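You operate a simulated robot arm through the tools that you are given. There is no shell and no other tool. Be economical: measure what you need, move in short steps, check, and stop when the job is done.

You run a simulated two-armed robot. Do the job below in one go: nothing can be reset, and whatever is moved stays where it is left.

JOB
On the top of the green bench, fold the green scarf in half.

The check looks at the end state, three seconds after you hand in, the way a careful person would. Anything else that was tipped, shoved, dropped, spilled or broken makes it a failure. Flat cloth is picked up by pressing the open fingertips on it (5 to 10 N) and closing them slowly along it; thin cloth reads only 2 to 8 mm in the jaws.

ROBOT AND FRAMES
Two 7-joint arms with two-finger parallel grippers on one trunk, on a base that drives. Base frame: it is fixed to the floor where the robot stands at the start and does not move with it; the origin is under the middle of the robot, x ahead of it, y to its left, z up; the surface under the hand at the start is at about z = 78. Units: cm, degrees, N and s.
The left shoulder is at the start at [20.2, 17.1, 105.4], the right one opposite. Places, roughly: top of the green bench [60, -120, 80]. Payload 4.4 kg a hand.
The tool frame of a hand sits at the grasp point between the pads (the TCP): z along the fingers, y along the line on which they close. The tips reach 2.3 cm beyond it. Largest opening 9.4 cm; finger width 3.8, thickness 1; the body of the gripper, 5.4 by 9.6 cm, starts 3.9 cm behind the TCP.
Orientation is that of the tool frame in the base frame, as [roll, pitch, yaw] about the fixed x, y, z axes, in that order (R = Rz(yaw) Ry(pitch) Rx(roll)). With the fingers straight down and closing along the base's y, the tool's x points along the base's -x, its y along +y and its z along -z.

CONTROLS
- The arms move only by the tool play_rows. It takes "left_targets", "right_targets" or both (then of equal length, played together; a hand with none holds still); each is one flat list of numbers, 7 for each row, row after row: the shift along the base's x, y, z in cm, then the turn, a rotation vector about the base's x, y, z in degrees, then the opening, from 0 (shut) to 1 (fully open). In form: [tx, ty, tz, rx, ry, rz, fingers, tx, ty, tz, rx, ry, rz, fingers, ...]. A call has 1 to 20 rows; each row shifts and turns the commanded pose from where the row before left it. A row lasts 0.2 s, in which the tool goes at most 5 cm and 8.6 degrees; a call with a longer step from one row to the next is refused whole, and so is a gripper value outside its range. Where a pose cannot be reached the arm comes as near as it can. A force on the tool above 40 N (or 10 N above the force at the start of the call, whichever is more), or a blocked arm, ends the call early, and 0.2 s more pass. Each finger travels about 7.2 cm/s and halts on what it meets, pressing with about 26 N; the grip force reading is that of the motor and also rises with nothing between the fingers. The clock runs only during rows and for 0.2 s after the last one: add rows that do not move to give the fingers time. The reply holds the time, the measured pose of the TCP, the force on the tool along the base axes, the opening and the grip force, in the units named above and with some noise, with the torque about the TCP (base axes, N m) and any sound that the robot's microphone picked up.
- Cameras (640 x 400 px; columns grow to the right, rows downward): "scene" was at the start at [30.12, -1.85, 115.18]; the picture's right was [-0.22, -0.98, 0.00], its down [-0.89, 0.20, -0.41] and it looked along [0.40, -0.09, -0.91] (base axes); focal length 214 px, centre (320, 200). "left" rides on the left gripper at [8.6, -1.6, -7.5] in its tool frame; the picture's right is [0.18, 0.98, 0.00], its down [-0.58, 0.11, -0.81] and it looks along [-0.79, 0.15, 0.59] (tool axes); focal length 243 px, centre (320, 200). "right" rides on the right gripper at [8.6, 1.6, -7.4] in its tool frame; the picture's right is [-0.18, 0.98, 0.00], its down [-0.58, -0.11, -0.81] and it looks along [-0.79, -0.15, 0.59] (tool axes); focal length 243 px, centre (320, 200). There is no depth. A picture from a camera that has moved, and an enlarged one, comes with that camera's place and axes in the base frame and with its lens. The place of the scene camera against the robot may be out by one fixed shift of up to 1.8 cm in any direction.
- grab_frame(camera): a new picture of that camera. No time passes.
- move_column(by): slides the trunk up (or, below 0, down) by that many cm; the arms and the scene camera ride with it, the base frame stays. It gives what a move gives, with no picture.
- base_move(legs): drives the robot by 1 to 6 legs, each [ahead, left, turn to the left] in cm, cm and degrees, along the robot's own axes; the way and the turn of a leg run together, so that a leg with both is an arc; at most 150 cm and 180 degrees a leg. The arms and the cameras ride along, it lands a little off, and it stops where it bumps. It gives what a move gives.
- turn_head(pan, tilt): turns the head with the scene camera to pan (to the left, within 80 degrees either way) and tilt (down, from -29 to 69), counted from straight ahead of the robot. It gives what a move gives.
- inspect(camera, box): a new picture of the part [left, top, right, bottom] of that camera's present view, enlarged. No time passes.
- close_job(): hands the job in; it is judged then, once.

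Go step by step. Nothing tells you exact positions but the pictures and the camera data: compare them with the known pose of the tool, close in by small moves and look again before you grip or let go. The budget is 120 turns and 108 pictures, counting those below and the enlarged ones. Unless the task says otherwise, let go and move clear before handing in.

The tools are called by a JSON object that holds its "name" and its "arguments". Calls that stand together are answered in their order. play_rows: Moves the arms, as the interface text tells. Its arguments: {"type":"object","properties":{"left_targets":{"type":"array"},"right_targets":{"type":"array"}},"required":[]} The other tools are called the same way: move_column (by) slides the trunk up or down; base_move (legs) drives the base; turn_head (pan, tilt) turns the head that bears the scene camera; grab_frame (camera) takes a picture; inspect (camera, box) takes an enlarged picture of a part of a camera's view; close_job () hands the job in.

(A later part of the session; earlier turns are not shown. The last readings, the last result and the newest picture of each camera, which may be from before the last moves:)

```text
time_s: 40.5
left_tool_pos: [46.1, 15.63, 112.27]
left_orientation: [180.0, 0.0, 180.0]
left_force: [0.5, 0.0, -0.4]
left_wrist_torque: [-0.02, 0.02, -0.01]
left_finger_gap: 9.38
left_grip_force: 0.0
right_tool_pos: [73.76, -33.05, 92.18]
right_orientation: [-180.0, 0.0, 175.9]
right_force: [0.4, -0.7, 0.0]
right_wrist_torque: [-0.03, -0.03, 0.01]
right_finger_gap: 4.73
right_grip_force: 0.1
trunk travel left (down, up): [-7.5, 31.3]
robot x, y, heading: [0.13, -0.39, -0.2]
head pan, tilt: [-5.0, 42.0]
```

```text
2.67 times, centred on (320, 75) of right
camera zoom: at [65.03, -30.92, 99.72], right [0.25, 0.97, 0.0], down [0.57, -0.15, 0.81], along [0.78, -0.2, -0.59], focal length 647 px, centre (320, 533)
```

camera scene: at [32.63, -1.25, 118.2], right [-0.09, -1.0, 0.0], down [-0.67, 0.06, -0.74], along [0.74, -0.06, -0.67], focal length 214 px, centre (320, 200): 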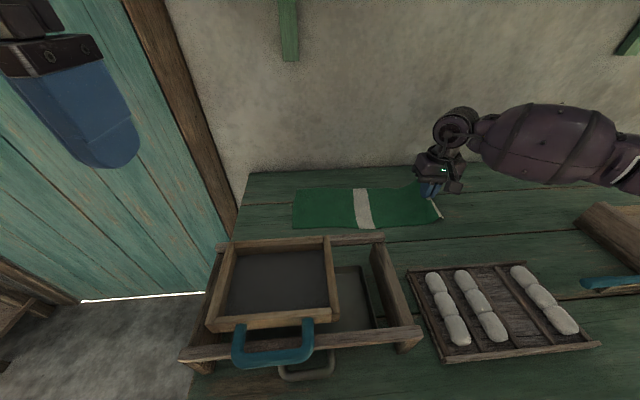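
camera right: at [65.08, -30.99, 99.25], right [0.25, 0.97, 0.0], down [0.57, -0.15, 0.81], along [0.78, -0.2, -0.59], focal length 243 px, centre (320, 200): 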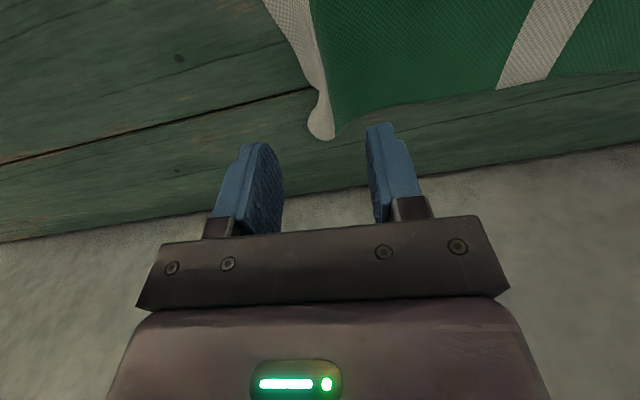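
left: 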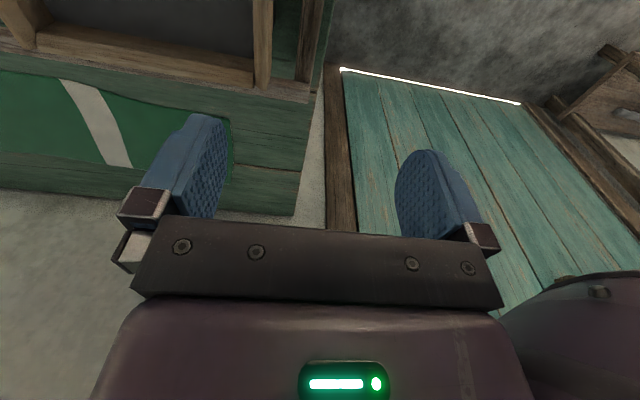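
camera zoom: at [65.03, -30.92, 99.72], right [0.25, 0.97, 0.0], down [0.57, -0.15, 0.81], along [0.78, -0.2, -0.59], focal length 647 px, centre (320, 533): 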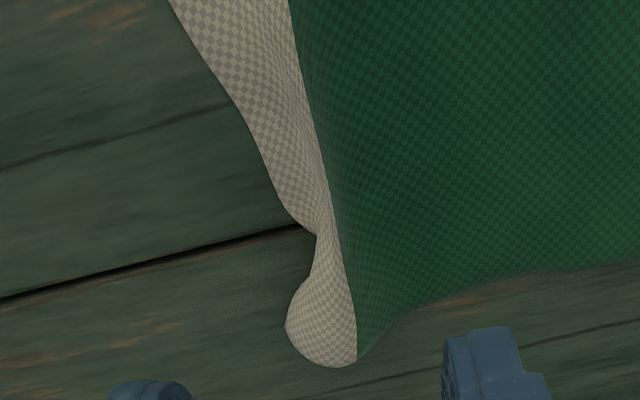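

The far corner of the end band stands in a crest about 3 cm high at y ≈ -33.2, with its edge tucked under. I'll pinch that crest at x ≈ 77, lift it and lay it out again with a leftward motion so the band straightens.

{"name": "play_rows", "arguments": {"right_targets": [1.7, -0.1, 0, 0, 0, 0, 0.4, 1.7, 0, -2, 0, 0, 0, 0.4, 0, 0, -2.5, 0, 0, 0, 0.4, 0, 0, -2.5, 0, 0, 0, 0.4, 0, 0, -2, 0, 0, 0, 0.4, 0, 0, -1.5, 0, 0, 0, 0.4, 0, 0, 0, 0, 0, 0, 0.4]}}

{"name": "grab_frame", "arguments": {"camera": "right"}}

{"name": "inspect", "arguments": {"camera": "scene", "box": [340, 120, 500, 220]}}

```text
time_s: 42.1
left_tool_pos: [45.92, 15.62, 112.13]
left_orientation: [179.9, 0.0, -179.9]
left_force: [-1.3, 0.5, 0.6]
left_wrist_torque: [0.03, 0.0, -0.01]
left_finger_gap: 9.4
left_grip_force: 0.2
right_tool_pos: [77.02, -33.15, 81.68]
right_orientation: [180.0, 0.0, 176.0]
right_force: [0.6, -0.2, 0.5]
right_wrist_torque: [0.01, 0.02, 0.02]
right_finger_gap: 3.8
right_grip_force: 0.1
trunk travel left (down, up): [-7.5, 31.3]
robot x, y, heading: [-0.22, 0.3, -0.2]
head pan, tilt: [-5.0, 42.0]
```

```text
75 pictures are left
camera right: at [68.3, -30.94, 89.32], right [0.25, 0.97, 0.0], down [0.57, -0.15, 0.81], along [0.78, -0.2, -0.59], focal length 243 px, centre (320, 200)
```

right: 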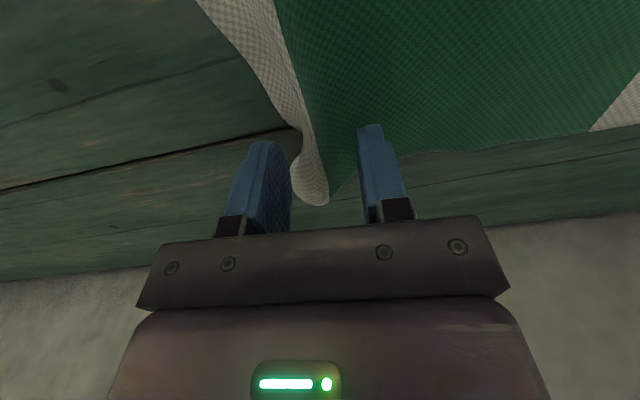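

```text
4.00 times, centred on (420, 170) of scene
camera zoom: at [32.61, -1.26, 118.21], right [-0.09, -1.0, 0.0], down [-0.67, 0.06, -0.74], along [0.74, -0.06, -0.67], focal length 858 px, centre (-80, 320)
```

zoom: 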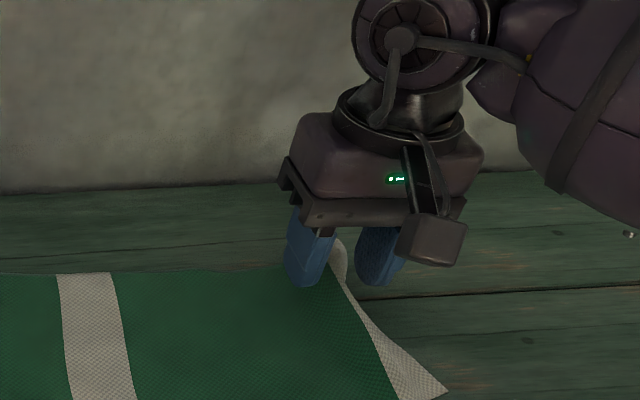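

The crest is between the jaws, so I'll close on it and lift.

{"name": "play_rows", "arguments": {"right_targets": [0, -0.2, 0.3, 0, 0, 0, 0.3, 0, 0, 0, 0, 0, 0, 0.2, 0, 0, 0, 0, 0, 0, 0.1, 0, 0, 0, 0, 0, 0, 0, 0, 0, 0, 0, 0, 0, 0, 0, 0, 0, 0, 0, 0, 0, 0, 0.3, 1.2, 0, 0, 0, 0, 0, 0.3, 1.2, 0, 0, 0, 0, 0, 0.4, 1.2, 0, 0, 0, 0, 0, 0, 0, 0, 0, 0, 0]}}

{"name": "grab_frame", "arguments": {"camera": "right"}}

{"name": "inspect", "arguments": {"camera": "scene", "box": [340, 120, 500, 220]}}

```text
time_s: 44.3
left_tool_pos: [46.01, 15.65, 112.21]
left_orientation: [-180.0, 0.0, 180.0]
left_force: [0.4, 0.5, 0.2]
left_wrist_torque: [0.02, 0.02, 0.0]
left_finger_gap: 9.39
left_grip_force: 0.0
right_tool_pos: [77.19, -32.43, 85.6]
right_orientation: [180.0, -0.1, 176.0]
right_force: [0.0, -0.2, -0.6]
right_wrist_torque: [-0.02, 0.06, -0.02]
right_finger_gap: 0.25
right_grip_force: 26.0
trunk travel left (down, up): [-7.5, 31.3]
robot x, y, heading: [0.12, -0.52, 0.0]
head pan, tilt: [-5.0, 42.0]
```

```text
73 pictures are left
camera right: at [68.47, -30.26, 93.19], right [0.25, 0.97, 0.0], down [0.57, -0.15, 0.81], along [0.78, -0.2, -0.59], focal length 243 px, centre (320, 200)
```

right: 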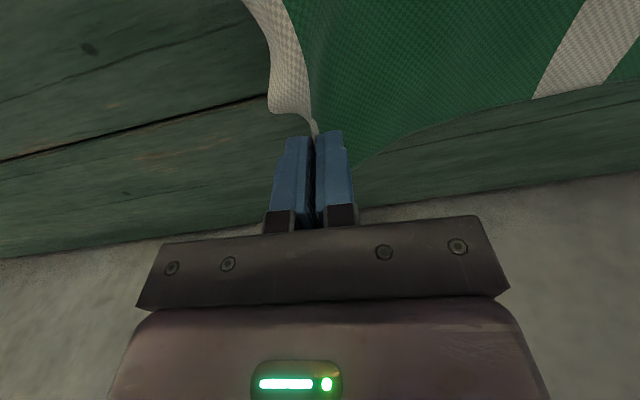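

```text
4.00 times, centred on (420, 170) of scene
camera zoom: at [32.65, -1.26, 118.19], right [-0.09, -1.0, 0.0], down [-0.67, 0.06, -0.74], along [0.74, -0.06, -0.67], focal length 858 px, centre (-80, 320)
```

zoom: 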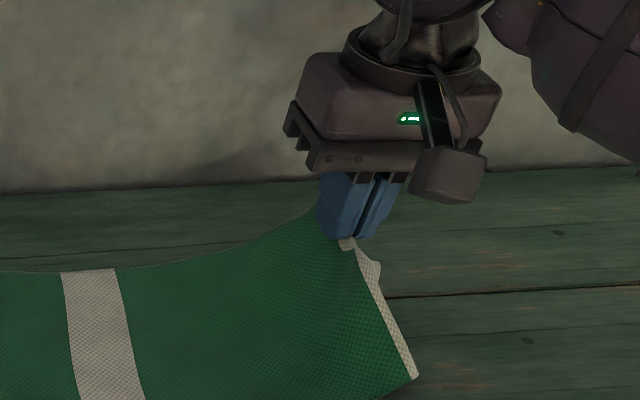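

Gripped and lifted. Now I'll lower it while moving left so the hanging band trails out to the right, then release.

{"name": "play_rows", "arguments": {"right_targets": [0, 0, -1.2, 0, 0, 0, 0, 0, 0.6, -0.6, 0, 0, 0, 0, 0, 0.8, -0.6, 0, 0, 0, 0, 0, 0.8, -0.6, 0, 0, 0, 0, 0, 0.8, -0.6, 0, 0, 0, 0, 0, 0.6, -0.6, 0, 0, 0, 0, 0, 0.3, -0.6, 0, 0, 0, 0, 0, 0, 0, 0, 0, 0, 0]}}

{"name": "grab_frame", "arguments": {"camera": "right"}}

{"name": "inspect", "arguments": {"camera": "scene", "box": [340, 120, 500, 220]}}

```text
time_s: 46.1
left_tool_pos: [46.06, 15.69, 112.19]
left_orientation: [180.0, 0.0, -180.0]
left_force: [0.1, -0.8, 0.1]
left_wrist_torque: [-0.01, -0.01, 0.02]
left_finger_gap: 9.43
left_grip_force: 0.0
right_tool_pos: [77.08, -28.49, 80.81]
right_orientation: [180.0, 0.2, 176.1]
right_force: [0.8, -1.7, 6.8]
right_wrist_torque: [-0.05, 0.08, 0.0]
right_finger_gap: 0.26
right_grip_force: 25.5
trunk travel left (down, up): [-7.5, 31.3]
robot x, y, heading: [-0.07, -0.16, -0.2]
head pan, tilt: [-5.0, 42.0]
```

```text
71 pictures are left
camera right: at [68.34, -26.33, 88.45], right [0.25, 0.97, 0.0], down [0.57, -0.15, 0.81], along [0.78, -0.2, -0.59], focal length 243 px, centre (320, 200)
```

right: 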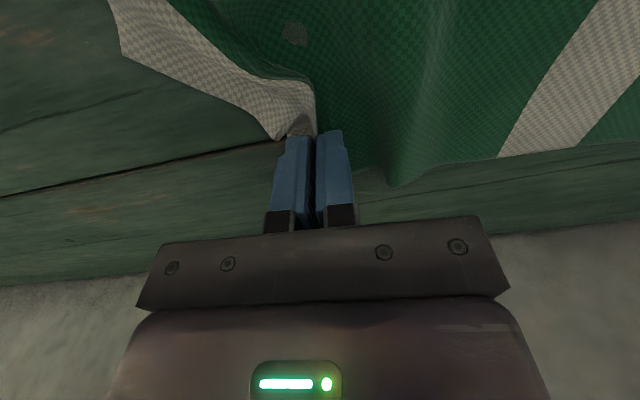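

```text
4.00 times, centred on (420, 170) of scene
camera zoom: at [32.56, -1.25, 118.24], right [-0.09, -1.0, 0.0], down [-0.67, 0.06, -0.74], along [0.74, -0.06, -0.67], focal length 858 px, centre (-80, 320)
```

zoom: 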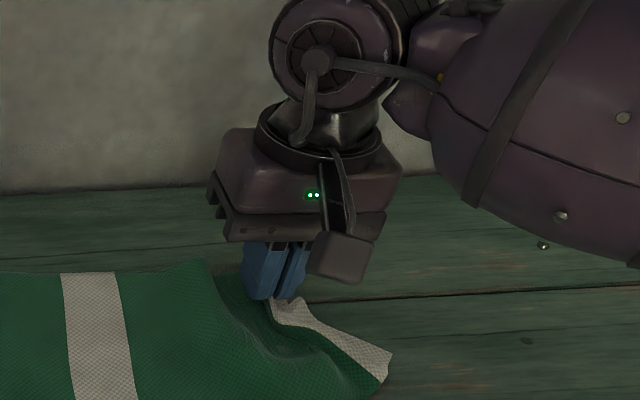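

The band now lies out to the right. I'll open with the tips still touching, which spreads the ridge, then rise.

{"name": "play_rows", "arguments": {"right_targets": [0, 0, 0, 0, 0, 0, 0.06, 0, 0, 0, 0, 0, 0, 0.12, 0, 0, 0, 0, 0, 0, 0.2, 0, 0, 0, 0, 0, 0, 0.3, 0, 0, 0, 0, 0, 0, 0.4, 0, 0, 0, 0, 0, 0, 0.5, 0, 0, 0, 0, 0, 0, 0.5, 0, 0, 1.5, 0, 0, 0, 0.5, 0, 0, 2.5, 0, 0, 0, 0.5, 0, 0, 3, 0, 0, 0, 0.5, 0, 0, 3, 0, 0, 0, 0.5, 0, 0, 0, 0, 0, 0, 0.5, 0, 0, 0, 0, 0, 0, 0.5]}}

{"name": "grab_frame", "arguments": {"camera": "right"}}

{"name": "inspect", "arguments": {"camera": "scene", "box": [260, 120, 500, 270]}}

```text
time_s: 48.9
left_tool_pos: [45.9, 15.65, 112.18]
left_orientation: [-180.0, 0.0, -180.0]
left_force: [-0.2, 0.0, 0.5]
left_wrist_torque: [-0.02, 0.0, 0.02]
left_finger_gap: 9.4
left_grip_force: 0.0
right_tool_pos: [77.12, -28.13, 90.98]
right_orientation: [-180.0, 0.0, 176.1]
right_force: [0.0, -0.4, 0.2]
right_wrist_torque: [0.01, 0.0, 0.0]
right_finger_gap: 4.7
right_grip_force: 0.1
trunk travel left (down, up): [-7.5, 31.3]
robot x, y, heading: [0.08, 0.18, 0.1]
head pan, tilt: [-5.0, 42.0]
```

```text
69 pictures are left
camera right: at [68.48, -26.1, 98.45], right [0.25, 0.97, 0.0], down [0.57, -0.15, 0.81], along [0.78, -0.2, -0.59], focal length 243 px, centre (320, 200)
```

right: 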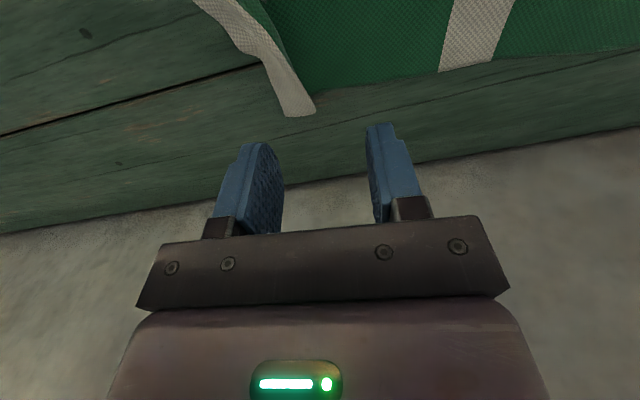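

```text
2.67 times, centred on (380, 195) of scene
camera zoom: at [32.62, -1.26, 118.2], right [-0.09, -1.0, 0.0], down [-0.67, 0.06, -0.74], along [0.74, -0.06, -0.67], focal length 572 px, centre (160, 213)
```

zoom: 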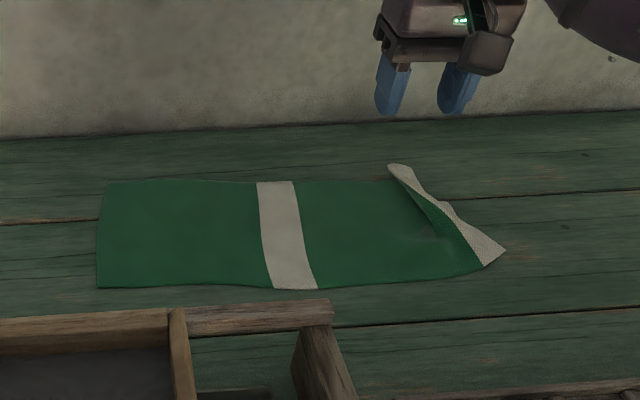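

{"name": "inspect", "arguments": {"camera": "scene", "box": [380, 170, 476, 230]}}

{"name": "inspect", "arguments": {"camera": "right", "box": [180, 0, 420, 150]}}

```text
6.67 times, centred on (428, 200) of scene
camera zoom: at [32.62, -1.26, 118.2], right [-0.09, -1.0, 0.0], down [-0.67, 0.06, -0.74], along [0.74, -0.06, -0.67], focal length 1430 px, centre (-400, 200)
```

zoom: 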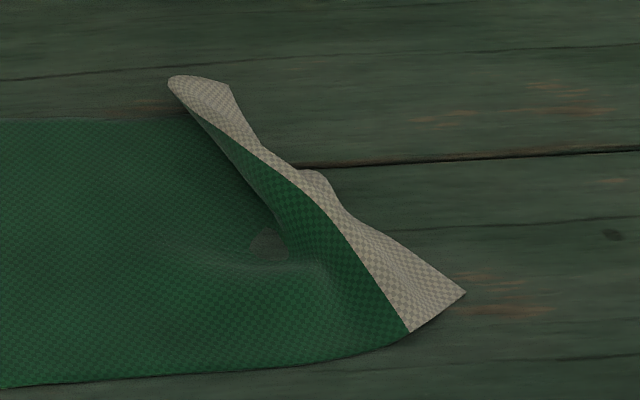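

```text
2.67 times, centred on (300, 75) of right
camera zoom: at [68.48, -26.1, 98.45], right [0.25, 0.97, 0.0], down [0.57, -0.15, 0.81], along [0.78, -0.2, -0.59], focal length 647 px, centre (373, 533)
```

zoom: 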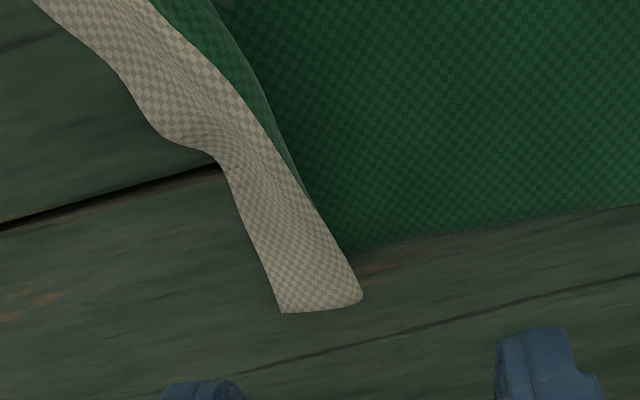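

There is now a small Z-ridge: the crest leans left, while the band's free edge lies on the table at y ≈ -33 to -35. I'll turn the jaws 90 degrees so they open along x. With the two tips I'll then press on the band and drag it right to flatten it.

{"name": "play_rows", "arguments": {"right_targets": [0, -0.4, 1, 0, 0, 7.5, 0.6, 0, -0.4, 1, 0, 0, 7.5, 0.6, 0, -0.4, 0, 0, 0, 7.5, 0.6, 0, -0.4, 0, 0, 0, 7.5, 0.6, 0, -0.4, 0, 0, 0, 7.5, 0.6, 0, -0.4, 0, 0, 0, 7.5, 0.6, 0, -0.4, 0, 0, 0, 7.5, 0.6, 0, -0.4, 0, 0, 0, 7.5, 0.6, 0, -0.4, 0, 0, 0, 7.5, 0.6, 0, -0.4, 0, 0, 0, 7.5, 0.6, 0, -0.4, 0, 0, 0, 7.5, 0.6, 0, 0, 0, 0, 0, 7.5, 0.6, 0, 0, 0, 0, 0, 0, 0.6]}}

{"name": "grab_frame", "arguments": {"camera": "right"}}

{"name": "grab_frame", "arguments": {"camera": "scene"}}

```text
time_s: 51.7
left_tool_pos: [46.05, 15.66, 112.08]
left_orientation: [-179.9, 0.0, -180.0]
left_force: [0.0, 0.4, -0.1]
left_wrist_torque: [0.01, -0.02, -0.01]
left_finger_gap: 9.39
left_grip_force: 0.1
right_tool_pos: [72.37, -28.77, 88.52]
right_orientation: [180.0, 0.1, -139.1]
right_force: [0.1, 0.1, 0.2]
right_wrist_torque: [0.01, -0.02, 0.01]
right_finger_gap: 5.62
right_grip_force: 0.0
right hand out of reach, approached as far as the arm can: row 6, 7, 8, 9, 10, 11, 12
trunk travel left (down, up): [-7.5, 31.3]
robot x, y, heading: [-0.03, -0.17, -0.2]
head pan, tilt: [-5.0, 42.0]
```

```text
65 pictures are left
camera right: at [64.6, -33.32, 96.03], right [-0.51, 0.86, 0.0], down [0.51, 0.3, 0.81], along [0.7, 0.41, -0.59], focal length 243 px, centre (320, 200)
```

right: 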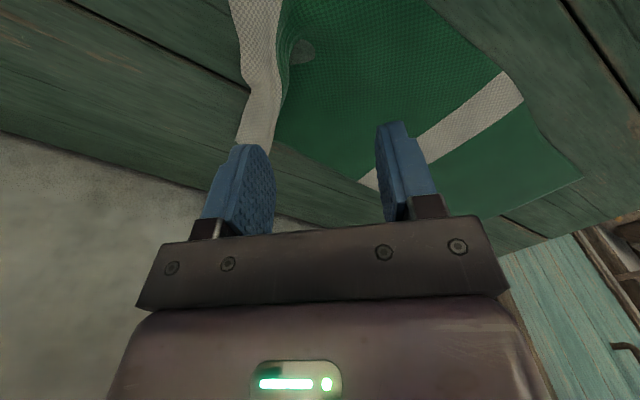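

```text
64 pictures are left
camera scene: at [32.63, -1.26, 118.2], right [-0.09, -1.0, 0.0], down [-0.67, 0.06, -0.74], along [0.74, -0.06, -0.67], focal length 214 px, centre (320, 200)
```

scene: 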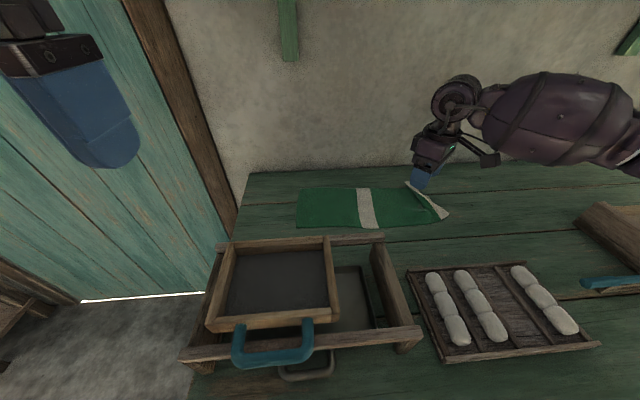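

The wrist limit stops this turn, so I'll turn the other way to yaw 86.

{"name": "play_rows", "arguments": {"right_targets": [0, 0, 0, 0, 0, -8, 0.6, 0, 0, 0, 0, 0, -8, 0.6, 0, 0, 0, 0, 0, -8, 0.6, 0, 0, 0, 0, 0, -8, 0.6, 0, 0, 0, 0, 0, -8, 0.6, 0, 0, 0, 0, 0, -8, 0.6, 0, 0, 0, 0, 0, -8, 0.6, 0, 0, 0, 0, 0, -8, 0.6, 0, 0, 0, 0, 0, -8, 0.6, 0, 0, 0, 0, 0, -8, 0.6, 0, 0, 0, 0, 0, -8, 0.6, 0, 0, 0, 0, 0, -8, 0.6, 0, 0, 0, 0, 0, -8, 0.6, 0, 0, 0, 0, 0, -8, 0.6, 0, 0, 0, 0, 0, -8, 0.6, 0, 0, 0, 0, 0, -8, 0.6, 0, 0, 0, 0, 0, -8, 0.6, 0, 0, 0, 0, 0, -8, 0.6, 0, 0, 0, 0, 0, -8, 0.6, 0, 0, 0, 0, 0, -8, 0.6]}}

{"name": "play_rows", "arguments": {"right_targets": [0, 0, 0, 0, 0, -8, 0.6, 0, 0, 0, 0, 0, -8, 0.6, 0, 0, 0, 0, 0, -3, 0.6, 0, 0, 0, 0, 0, 0, 0.6]}}

{"name": "grab_frame", "arguments": {"camera": "right"}}

{"name": "grab_frame", "arguments": {"camera": "scene"}}

```text
time_s: 55.9
left_tool_pos: [46.05, 15.6, 112.15]
left_orientation: [180.0, 0.0, -180.0]
left_force: [-0.4, 0.2, -0.4]
left_wrist_torque: [-0.02, -0.02, 0.0]
left_finger_gap: 9.38
left_grip_force: 0.1
right_tool_pos: [72.39, -28.73, 88.47]
right_orientation: [180.0, 0.0, 61.0]
right_force: [-0.4, -0.3, 0.5]
right_wrist_torque: [0.02, -0.03, -0.01]
right_finger_gap: 5.63
right_grip_force: 0.0
trunk travel left (down, up): [-7.5, 31.3]
robot x, y, heading: [0.24, -0.11, 0.1]
head pan, tilt: [-5.0, 42.0]
```

```text
time_s: 56.9
left_tool_pos: [46.07, 15.63, 112.18]
left_orientation: [180.0, 0.0, 180.0]
left_force: [-0.4, 0.4, -0.2]
left_wrist_torque: [0.0, -0.02, -0.01]
left_finger_gap: 9.41
left_grip_force: 0.0
right_tool_pos: [72.34, -28.66, 88.61]
right_orientation: [-180.0, 0.0, 41.9]
right_force: [0.1, 0.4, 0.0]
right_wrist_torque: [0.01, 0.0, 0.0]
right_finger_gap: 5.66
right_grip_force: 0.1
trunk travel left (down, up): [-7.5, 31.3]
robot x, y, heading: [-0.08, 0.1, -0.3]
head pan, tilt: [-5.0, 42.0]
```

```text
63 pictures are left
camera right: at [79.68, -24.31, 96.13], right [0.52, -0.85, 0.0], down [-0.51, -0.31, 0.81], along [-0.69, -0.42, -0.59], focal length 243 px, centre (320, 200)
```

right: 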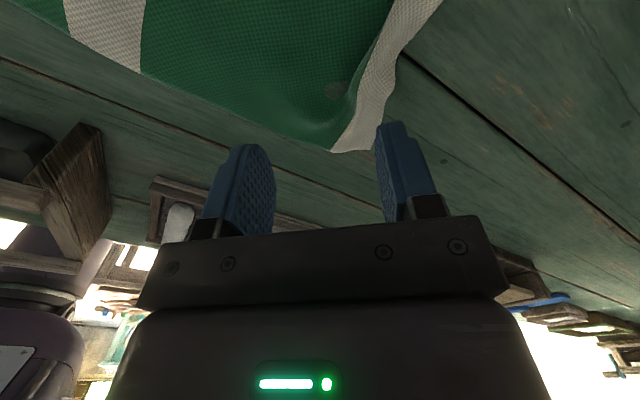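

```text
62 pictures are left
camera scene: at [32.63, -1.26, 118.2], right [-0.09, -1.0, 0.0], down [-0.67, 0.06, -0.74], along [0.74, -0.06, -0.67], focal length 214 px, centre (320, 200)
```

scene: 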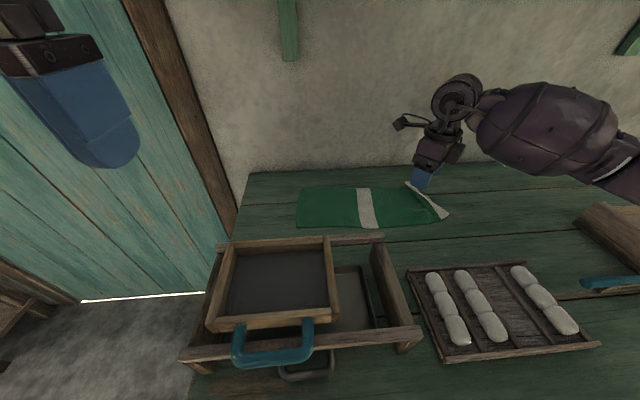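

The turn in this direction is free, but I overshot to yaw 42. I'll turn back to 86 and move above the band.

{"name": "play_rows", "arguments": {"right_targets": [0.6, -0.8, 0.3, 0, 0, 7.4, 0.7, 0.6, -0.8, 0.3, 0, 0, 7.4, 0.7, 0.6, -0.8, 0, 0, 0, 7.4, 0.7, 0.6, -0.8, 0, 0, 0, 7.4, 0.7, 0.6, -0.8, 0, 0, 0, 7.4, 0.7, 0, 0, 0, 0, 0, 7.4, 0.7, 0, 0, 0, 0, 0, 0, 0.7]}}

{"name": "grab_frame", "arguments": {"camera": "right"}}

{"name": "inspect", "arguments": {"camera": "scene", "box": [340, 130, 500, 230]}}

```text
time_s: 58.5
left_tool_pos: [46.16, 15.74, 112.27]
left_orientation: [180.0, -0.1, 180.0]
left_force: [-0.1, 0.3, 0.0]
left_wrist_torque: [0.02, 0.01, 0.02]
left_finger_gap: 9.37
left_grip_force: 0.1
right_tool_pos: [75.3, -32.73, 89.02]
right_orientation: [180.0, -0.1, 86.3]
right_force: [-0.7, 0.4, -0.3]
right_wrist_torque: [0.0, -0.02, -0.01]
right_finger_gap: 6.61
right_grip_force: 0.1
trunk travel left (down, up): [-7.5, 31.3]
robot x, y, heading: [-0.24, 0.37, -0.1]
head pan, tilt: [-5.0, 42.0]
```

```text
61 pictures are left
camera right: at [77.32, -24.34, 96.63], right [0.97, -0.24, 0.0], down [-0.14, -0.57, 0.81], along [-0.2, -0.78, -0.59], focal length 243 px, centre (320, 200)
```

right: 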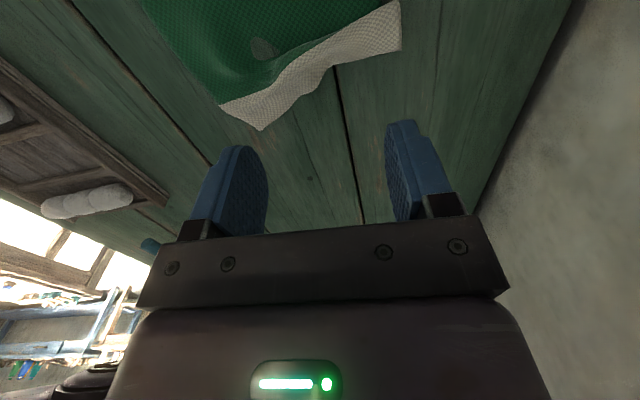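

```text
4.00 times, centred on (420, 180) of scene
camera zoom: at [32.64, -1.26, 118.2], right [-0.09, -1.0, 0.0], down [-0.67, 0.06, -0.74], along [0.74, -0.06, -0.67], focal length 858 px, centre (-80, 280)
```

zoom: 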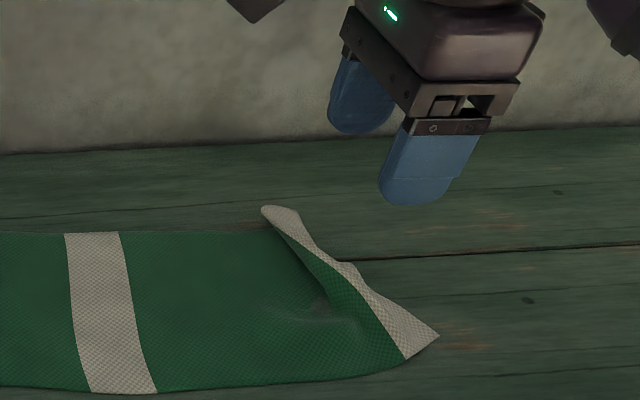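

The band's free edge runs from (80.9, -32.9) to (68.3, -36.7). I'll press both tips onto it at y ≈ -33 and drag it to the right.

{"name": "play_rows", "arguments": {"right_targets": [0, 0, -2.5, 0, 0, 0, 0.7, 0, 0, -2.5, 0, 0, 0, 0.7, 0, 0, -2, 0, 0, 0, 0.7, 0, 0, -1, 0, 0, 0, 0.7, 0, 0, -0.4, 0, 0, 0, 0.7, 0, 0, -0.2, 0, 0, 0, 0.7, 0, 0, 0, 0, 0, 0, 0.7]}}

```text
time_s: 60.1
left_tool_pos: [45.93, 15.73, 112.29]
left_orientation: [-180.0, 0.1, -180.0]
left_force: [0.0, 0.4, 0.3]
left_wrist_torque: [0.04, -0.01, 0.0]
left_finger_gap: 9.4
left_grip_force: 0.0
right_tool_pos: [75.48, -32.75, 80.61]
right_orientation: [179.7, 0.1, 86.4]
right_force: [-1.1, -0.4, 11.3]
right_wrist_torque: [0.17, -0.39, -0.04]
right_finger_gap: 6.55
right_grip_force: 0.1
trunk travel left (down, up): [-7.5, 31.3]
robot x, y, heading: [0.26, 0.14, -0.3]
head pan, tilt: [-5.0, 42.0]
```

{"name": "play_rows", "arguments": {"right_targets": [0, -0.2, 0.03, 0, 0, 0, 0.7, 0, -0.4, 0, 0, 0, 0, 0.7, 0, -0.4, 0, 0, 0, 0, 0.7, 0, -0.4, 0, 0, 0, 0, 0.7, 0, -0.4, 0, 0, 0, 0, 0.7, 0, -0.4, 0, 0, 0, 0, 0.7, 0, -0.4, 0, 0, 0, 0, 0.7, 0, -0.4, 0, 0, 0, 0, 0.7, 0, 0, 0, 0, 0, 0, 0.7]}}

{"name": "inspect", "arguments": {"camera": "scene", "box": [340, 130, 500, 230]}}

{"name": "grab_frame", "arguments": {"camera": "right"}}

```text
time_s: 62.1
left_tool_pos: [45.9, 15.67, 112.21]
left_orientation: [-180.0, 0.1, 179.9]
left_force: [0.7, -0.4, 0.0]
left_wrist_torque: [0.0, 0.02, -0.03]
left_finger_gap: 9.38
left_grip_force: 0.0
right_tool_pos: [75.26, -35.67, 80.62]
right_orientation: [-180.0, 0.0, 86.4]
right_force: [0.6, 2.1, 12.3]
right_wrist_torque: [0.24, -0.46, 0.06]
right_finger_gap: 6.55
right_grip_force: 0.1
trunk travel left (down, up): [-7.5, 31.3]
robot x, y, heading: [-0.08, 0.22, -0.2]
head pan, tilt: [-5.0, 42.0]
```

```text
4.00 times, centred on (420, 180) of scene
camera zoom: at [32.52, -1.19, 118.25], right [-0.09, -1.0, 0.0], down [-0.67, 0.06, -0.74], along [0.74, -0.07, -0.67], focal length 858 px, centre (-80, 280)
```

zoom: 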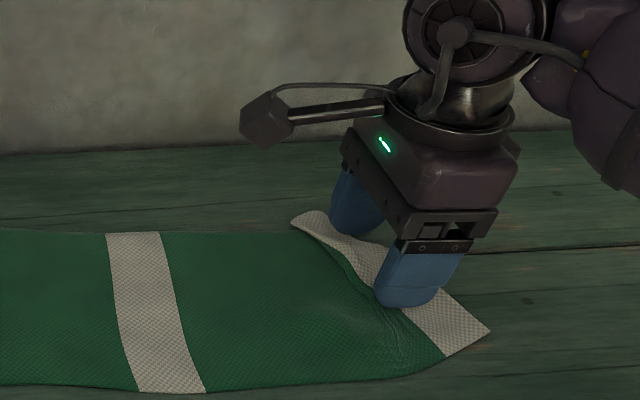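

```text
58 pictures are left
camera right: at [77.27, -27.22, 88.16], right [0.97, -0.25, 0.0], down [-0.15, -0.57, 0.81], along [-0.2, -0.78, -0.59], focal length 243 px, centre (320, 200)
```

right: 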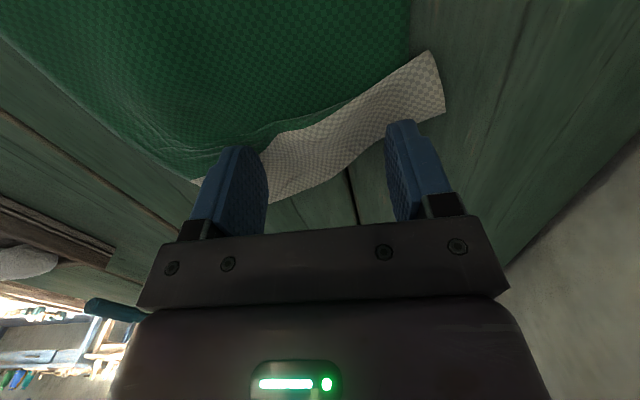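

The near side of the band is flat now, and only the far corner is still curled. I'll lift, close the tips and look at the far corner.

{"name": "play_rows", "arguments": {"right_targets": [0, 0, 1, 0, 0, 0, 0.7, 0, 0, 2, 0, 0, 0, 0.4, 0, 0.5, 3, 0, 0, 0, 0.1, 0.5, 0.5, 2, 0, 0, 0, 0, 0, 0, 0, 0, 0, 0, 0, 0, 0, 0, 0, 0, 0, 0, 0, 0, 0, 0, 0, 0, 0]}}

{"name": "grab_frame", "arguments": {"camera": "right"}}

{"name": "inspect", "arguments": {"camera": "scene", "box": [340, 130, 500, 230]}}

```text
time_s: 63.7
left_tool_pos: [46.09, 15.64, 112.32]
left_orientation: [-179.9, -0.1, 180.0]
left_force: [-1.0, -0.1, 0.6]
left_wrist_torque: [0.01, 0.01, 0.04]
left_finger_gap: 9.4
left_grip_force: 0.1
right_tool_pos: [75.81, -34.74, 88.35]
right_orientation: [180.0, 0.0, 86.4]
right_force: [0.0, 0.1, 0.3]
right_wrist_torque: [0.0, 0.03, 0.0]
right_finger_gap: 0.01
right_grip_force: 26.3
trunk travel left (down, up): [-7.5, 31.3]
robot x, y, heading: [0.03, -0.07, -0.0]
head pan, tilt: [-5.0, 42.0]
```

```text
57 pictures are left
camera right: at [77.73, -26.26, 95.93], right [0.97, -0.25, 0.0], down [-0.15, -0.57, 0.81], along [-0.2, -0.78, -0.59], focal length 243 px, centre (320, 200)
```

right: 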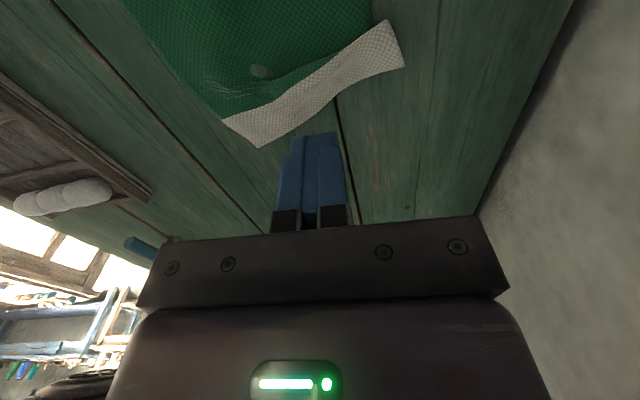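

```text
4.00 times, centred on (420, 180) of scene
camera zoom: at [32.63, -1.26, 118.2], right [-0.09, -1.0, 0.0], down [-0.67, 0.06, -0.74], along [0.74, -0.06, -0.67], focal length 858 px, centre (-80, 280)
```

zoom: 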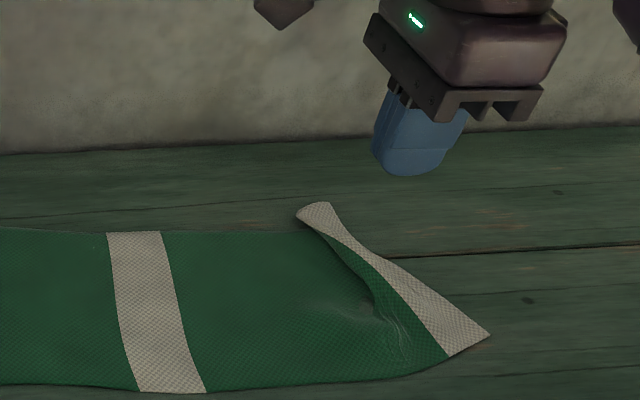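

I'll press the closed tips on the far corner at about (79.3, -34.8) and pull it to the right.

{"name": "play_rows", "arguments": {"right_targets": [1.7, 0, 0, 0, 0, 0, 0, 1.8, 0, -1.5, 0, 0, 0, 0, 0, 0, -2.5, 0, 0, 0, 0, 0, 0, -2, 0, 0, 0, 0, 0, 0, -1, 0, 0, 0, 0, 0, 0, -0.6, 0, 0, 0, 0, 0, 0, -0.35, 0, 0, 0, 0, 0, 0, 0, 0, 0, 0, 0]}}

```text
time_s: 65.5
left_tool_pos: [45.99, 15.68, 112.32]
left_orientation: [179.9, 0.2, 179.9]
left_force: [0.4, 0.5, 0.3]
left_wrist_torque: [0.0, -0.01, 0.03]
left_finger_gap: 9.39
left_grip_force: 0.0
right_tool_pos: [79.25, -34.75, 80.67]
right_orientation: [180.0, 0.0, 86.4]
right_force: [0.4, 0.0, 6.1]
right_wrist_torque: [0.09, 0.03, 0.04]
right_finger_gap: 0.01
right_grip_force: 26.1
trunk travel left (down, up): [-7.5, 31.3]
robot x, y, heading: [-0.19, -0.22, -0.2]
head pan, tilt: [-5.0, 42.0]
```

{"name": "play_rows", "arguments": {"right_targets": [0, -0.3, -0.02, 0, 0, 0, 0, 0, -0.4, 0, 0, 0, 0, 0, 0, -0.4, 0, 0, 0, 0, 0, 0, -0.4, 0, 0, 0, 0, 0, 0, -0.4, 0, 0, 0, 0, 0, 0, -0.4, 0, 0, 0, 0, 0, 0, -0.4, 0, 0, 0, 0, 0, 0, -0.4, 0, 0, 0, 0, 0, 0, 0, 0, 0, 0, 0, 0]}}

{"name": "inspect", "arguments": {"camera": "scene", "box": [340, 130, 500, 230]}}

```text
time_s: 67.5
left_tool_pos: [46.03, 15.74, 112.28]
left_orientation: [179.9, 0.1, -180.0]
left_force: [0.7, 0.6, 0.6]
left_wrist_torque: [-0.01, 0.0, 0.0]
left_finger_gap: 9.4
left_grip_force: 0.1
right_tool_pos: [79.34, -37.86, 80.57]
right_orientation: [179.9, 0.0, 86.4]
right_force: [-0.5, 2.2, 10.4]
right_wrist_torque: [0.18, 0.01, 0.01]
right_finger_gap: 0.01
right_grip_force: 25.6
trunk travel left (down, up): [-7.5, 31.3]
robot x, y, heading: [-0.02, 0.22, 0.4]
head pan, tilt: [-5.0, 42.0]
```

```text
4.00 times, centred on (420, 180) of scene
camera zoom: at [32.54, -1.2, 118.24], right [-0.09, -1.0, 0.0], down [-0.67, 0.06, -0.74], along [0.74, -0.07, -0.67], focal length 858 px, centre (-80, 280)
```

zoom: 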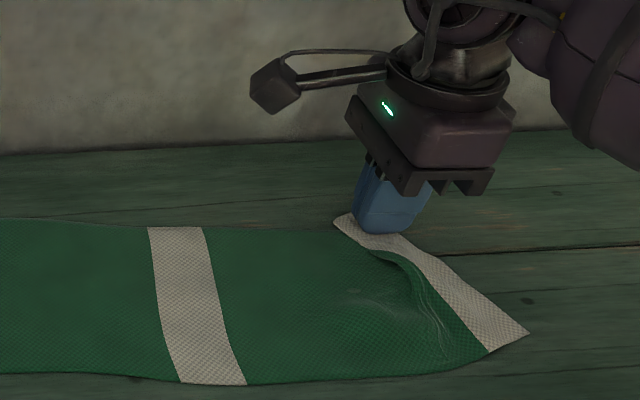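

The whole scarf slides rather than the ridge opening, so I need to hold the main part down. I'll rise a little, check the whole layout and bring the left hand over.

{"name": "play_rows", "arguments": {"right_targets": [0, 0, 1, 0, 0, 0, 0, 0, 0, 2, 0, 0, 0, 0, 0, 0, 0, 0, 0, 0, 0, 0, 0, 0, 0, 0, 0, 0, 0, 0, 0, 0, 0, 0, 0, 0, 0, 0, 0, 0, 0, 0, 0, 0, 0, 0, 0, 0, 0, 0, 0, 0, 0, 0, 0, 0], "left_targets": [3, -3, 0, 0, 0, 0, 0.6, 4, -3, -1, 0, 0, 0, 0.3, 4, -3, -1, 0, 0, 0, 0, 4, -3, -1, 0, 0, 0, 0, 4, -3, -1, 0, 0, 0, 0, 4, -3, -1, 0, 0, 0, 0, 4, -3, -1, 0, 0, 0, 0, 1, -3, -1, 0, 0, 0, 0]}}

{"name": "grab_frame", "arguments": {"camera": "scene"}}

{"name": "grab_frame", "arguments": {"camera": "right"}}

{"name": "grab_frame", "arguments": {"camera": "left"}}

```text
refused: row 2 steps farther than a row can; nothing moved
```

```text
54 pictures are left
camera scene: at [32.54, -1.2, 118.24], right [-0.09, -1.0, 0.0], down [-0.67, 0.06, -0.74], along [0.74, -0.07, -0.67], focal length 214 px, centre (320, 200)
```

scene: 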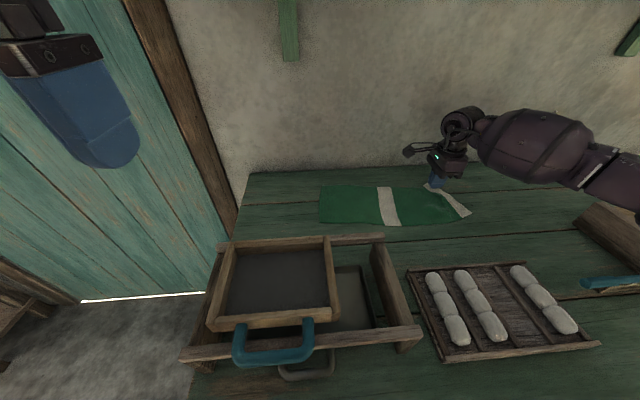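

```text
53 pictures are left
camera right: at [81.29, -29.42, 88.19], right [0.97, -0.25, 0.0], down [-0.15, -0.57, 0.81], along [-0.2, -0.78, -0.59], focal length 243 px, centre (320, 200)
```

right: 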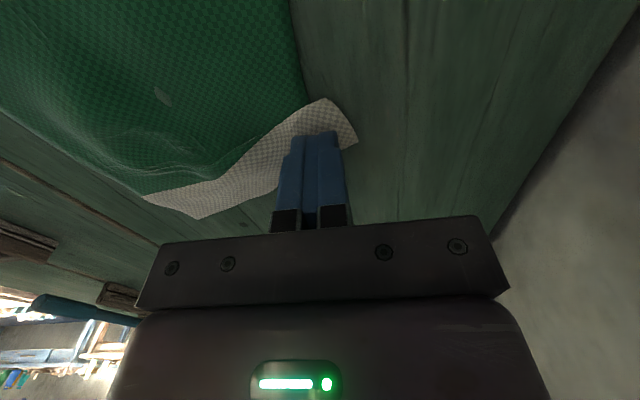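

```text
52 pictures are left
camera left: at [37.29, 14.22, 119.66], right [-0.18, 0.98, 0.0], down [0.58, 0.11, 0.81], along [0.79, 0.15, -0.59], focal length 243 px, centre (320, 200)
```

left: 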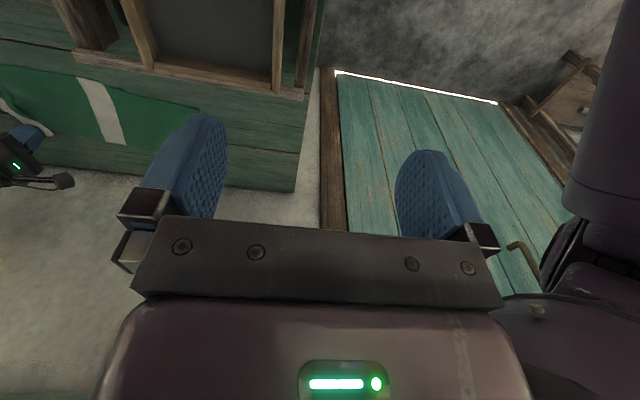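

Row step was too long, so nothing moved. The right tips are still pressing the far corner, which is useful: I'll bring the left hand down on the main part at about (74.5, -12) and drag that left instead.

{"name": "play_rows", "arguments": {"left_targets": [2.85, -2.75, -1, 0, 0, 0, 0.8, 2.85, -2.75, -1, 0, 0, 0, 0.6, 2.85, -2.75, -1, 0, 0, 0, 0.5, 2.85, -2.75, -1, 0, 0, 0, 0.5, 2.85, -2.75, -1, 0, 0, 0, 0.5, 2.85, -2.75, -1, 0, 0, 0, 0.5, 2.85, -2.75, -1, 0, 0, 0, 0.5, 2.85, -2.75, -1, 0, 0, 0, 0.5, 2.85, -2.75, -1, 0, 0, 0, 0.5, 2.85, -2.75, -1, 0, 0, 0, 0.5, 0, 0, -3, 0, 0, 0, 0.5, 0, 0, -3, 0, 0, 0, 0.5, 0, 0, -3, 0, 0, 0, 0.5, 0, 0, -3, 0, 0, 0, 0.5, 0, 0, -3, 0, 0, 0, 0.5, 0, 0, -2, 0, 0, 0, 0.5, 0, 0, 0, 0, 0, 0, 0.5]}}

{"name": "grab_frame", "arguments": {"camera": "scene"}}

{"name": "grab_frame", "arguments": {"camera": "left"}}

```text
time_s: 69.7
left_tool_pos: [65.64, -4.54, 105.77]
left_orientation: [-179.9, 5.5, 173.5]
left_force: [-0.7, -0.6, -1.4]
left_wrist_torque: [-0.03, -0.01, -0.02]
left_finger_gap: 4.7
left_grip_force: 0.0
right_tool_pos: [80.77, -28.85, 82.64]
right_orientation: [178.8, 0.6, 92.0]
right_force: [-0.4, -0.6, -0.9]
right_wrist_torque: [-0.01, -0.01, 0.02]
right_finger_gap: 0.01
right_grip_force: 25.8
trunk travel left (down, up): [-7.5, 31.3]
robot x, y, heading: [-0.79, 0.22, 5.5]
head pan, tilt: [-5.0, 42.0]
stopped in row 10 (left hand): the arm was blocked; the commanded pose is now the measured one
```

```text
51 pictures are left
camera scene: at [29.88, 3.45, 118.91], right [0.01, -1.0, 0.01], down [-0.66, -0.01, -0.76], along [0.76, 0.0, -0.66], focal length 214 px, centre (320, 200)
```

scene: 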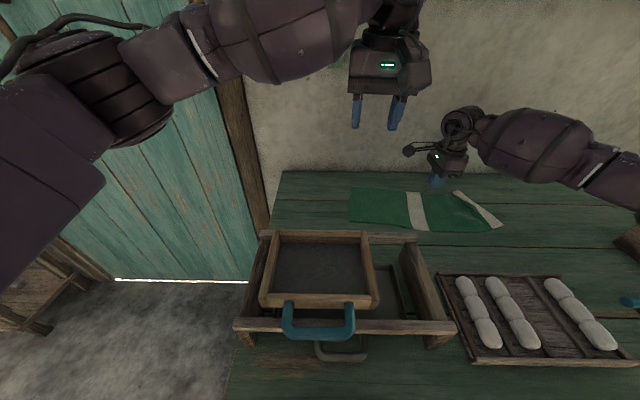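

```text
50 pictures are left
camera left: at [56.18, -5.0, 112.31], right [-0.07, 1.0, -0.02], down [0.51, 0.05, 0.86], along [0.86, 0.05, -0.51], focal length 243 px, centre (320, 200)
```

left: 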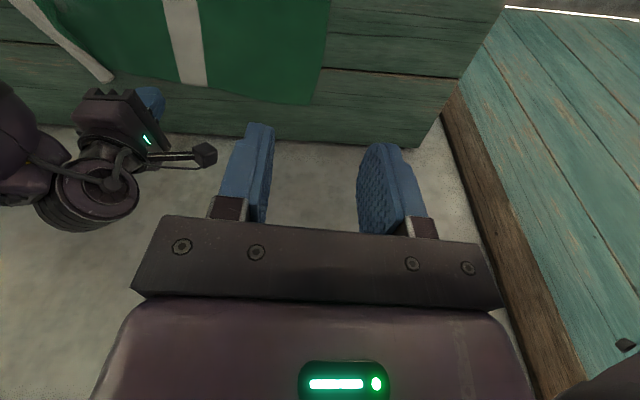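

The left arm got blocked, probably by the shelf or its bracket, and pushed the base round by 5.5 degrees. I'll pull the left hand back gently, lift the right hand and look at what it met.

{"name": "play_rows", "arguments": {"left_targets": [-2, 1, 0, 0, 0, 0, 0.5, -2.5, 1, 0, 0, 0, 0, 0.5, -2.5, 1, 0, 0, 0, 0, 0.5, -2.5, 1, 0, 0, 0, 0, 0.5, -2.5, 1, 0, 0, 0, 0, 0.5, 0, 0, 0, 0, 0, 0, 0.5], "right_targets": [0, 0, 1, 0, 0, 0, 0, 0, 0, 2, 0, 0, 0, 0, 0, 0, 2, 0, 0, 0, 0, 0, 0, 2, 0, 0, 0, 0, 0, 0, 0, 0, 0, 0, 0, 0, 0, 0, 0, 0, 0, 0]}}

{"name": "turn_head", "arguments": {"pan": 0, "tilt": 0}}

{"name": "grab_frame", "arguments": {"camera": "scene"}}

```text
time_s: 71.1
left_tool_pos: [56.29, -0.97, 103.75]
left_orientation: [179.4, 3.3, 174.1]
left_force: [0.3, 0.1, 0.2]
left_wrist_torque: [0.0, 0.01, 0.0]
left_finger_gap: 4.71
left_grip_force: 0.0
right_tool_pos: [82.51, -30.42, 87.35]
right_orientation: [180.0, 0.1, 91.4]
right_force: [-0.4, 0.1, 0.0]
right_wrist_torque: [0.0, 0.0, 0.03]
right_finger_gap: 0.0
right_grip_force: 26.2
trunk travel left (down, up): [-7.5, 31.3]
robot x, y, heading: [-0.53, 0.52, 5.1]
head pan, tilt: [-5.0, 42.0]
```

```text
time_s: 72.2
left_tool_pos: [56.16, -1.07, 103.93]
left_orientation: [179.4, 3.4, 174.1]
left_force: [-0.1, -0.3, 1.3]
left_wrist_torque: [-0.02, 0.0, 0.01]
left_finger_gap: 4.7
left_grip_force: 0.1
right_tool_pos: [82.5, -30.55, 87.46]
right_orientation: [180.0, 0.0, 91.3]
right_force: [0.0, -0.4, 0.1]
right_wrist_torque: [0.03, 0.0, 0.0]
right_finger_gap: 0.0
right_grip_force: 26.3
trunk travel left (down, up): [-7.5, 31.3]
robot x, y, heading: [-0.1, -0.07, 5.1]
head pan, tilt: [0.0, 0.0]
```

```text
49 pictures are left
camera scene: at [32.88, 2.64, 124.86], right [0.09, -1.0, 0.0], down [0.0, 0.0, -1.0], along [1.0, 0.09, 0.0], focal length 214 px, centre (320, 200)
```

scene: 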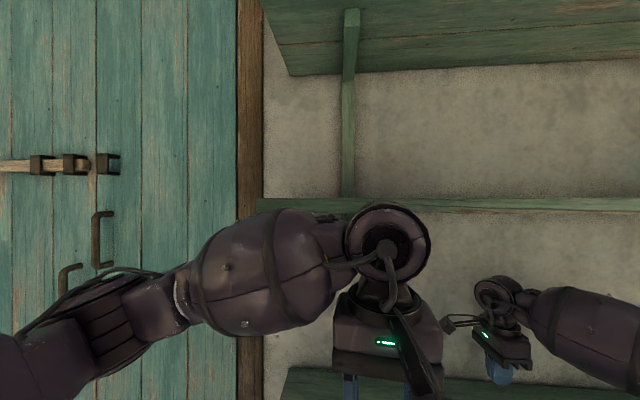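

The left wrist met the edge of the fixed wall shelf at z ≈ 124. The shelf is empty there and nothing fell. I'll turn the base back by 5 degrees and stay low under the shelf from now on.

{"name": "base_move", "arguments": {"legs": [[0, 0, -5]]}}

{"name": "turn_head", "arguments": {"pan": -10, "tilt": 45}}

{"name": "grab_frame", "arguments": {"camera": "scene"}}

{"name": "grab_frame", "arguments": {"camera": "right"}}

```text
time_s: 73.1
left_tool_pos: [55.86, -6.22, 103.88]
left_orientation: [179.4, 3.4, 169.0]
left_force: [-0.3, -0.6, -0.4]
left_wrist_torque: [-0.01, -0.01, -0.01]
left_finger_gap: 4.72
left_grip_force: 0.1
right_tool_pos: [79.4, -37.82, 87.45]
right_orientation: [-179.9, -0.1, 86.3]
right_force: [-0.8, -1.3, -0.9]
right_wrist_torque: [0.03, 0.0, 0.02]
right_finger_gap: 0.0
right_grip_force: 26.0
trunk travel left (down, up): [-7.5, 31.3]
robot x, y, heading: [-0.01, 0.1, -0.0]
head pan, tilt: [0.0, 0.0]
```

```text
time_s: 74.2
left_tool_pos: [55.87, -6.14, 103.92]
left_orientation: [179.3, 3.3, 169.0]
left_force: [-0.6, -1.3, 0.2]
left_wrist_torque: [0.0, -0.03, 0.02]
left_finger_gap: 4.7
left_grip_force: 0.0
right_tool_pos: [79.4, -37.73, 87.48]
right_orientation: [179.9, 0.0, 86.4]
right_force: [-1.1, -0.2, -0.4]
right_wrist_torque: [-0.01, -0.01, -0.01]
right_finger_gap: 0.02
right_grip_force: 26.1
trunk travel left (down, up): [-7.5, 31.3]
robot x, y, heading: [-0.33, -0.19, -0.1]
head pan, tilt: [-10.0, 45.0]
```

```text
48 pictures are left
camera scene: at [32.03, -1.8, 117.78], right [-0.17, -0.98, 0.0], down [-0.7, 0.12, -0.71], along [0.7, -0.12, -0.71], focal length 214 px, centre (320, 200)
```

scene: 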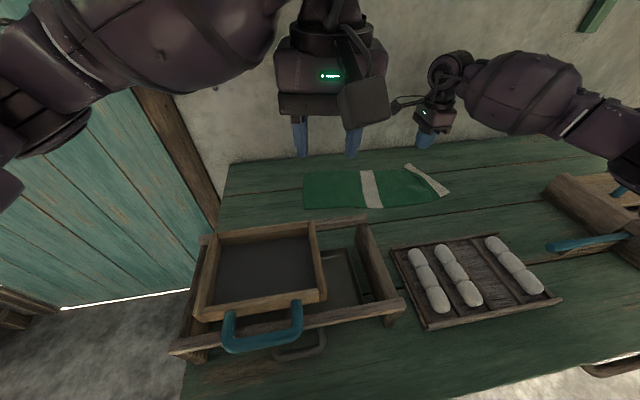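

```text
47 pictures are left
camera right: at [81.33, -29.27, 95.01], right [0.97, -0.25, 0.0], down [-0.15, -0.57, 0.81], along [-0.2, -0.78, -0.59], focal length 243 px, centre (320, 200)
```

right: 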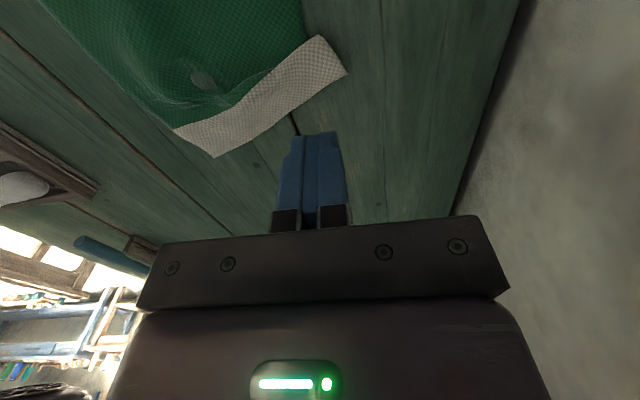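

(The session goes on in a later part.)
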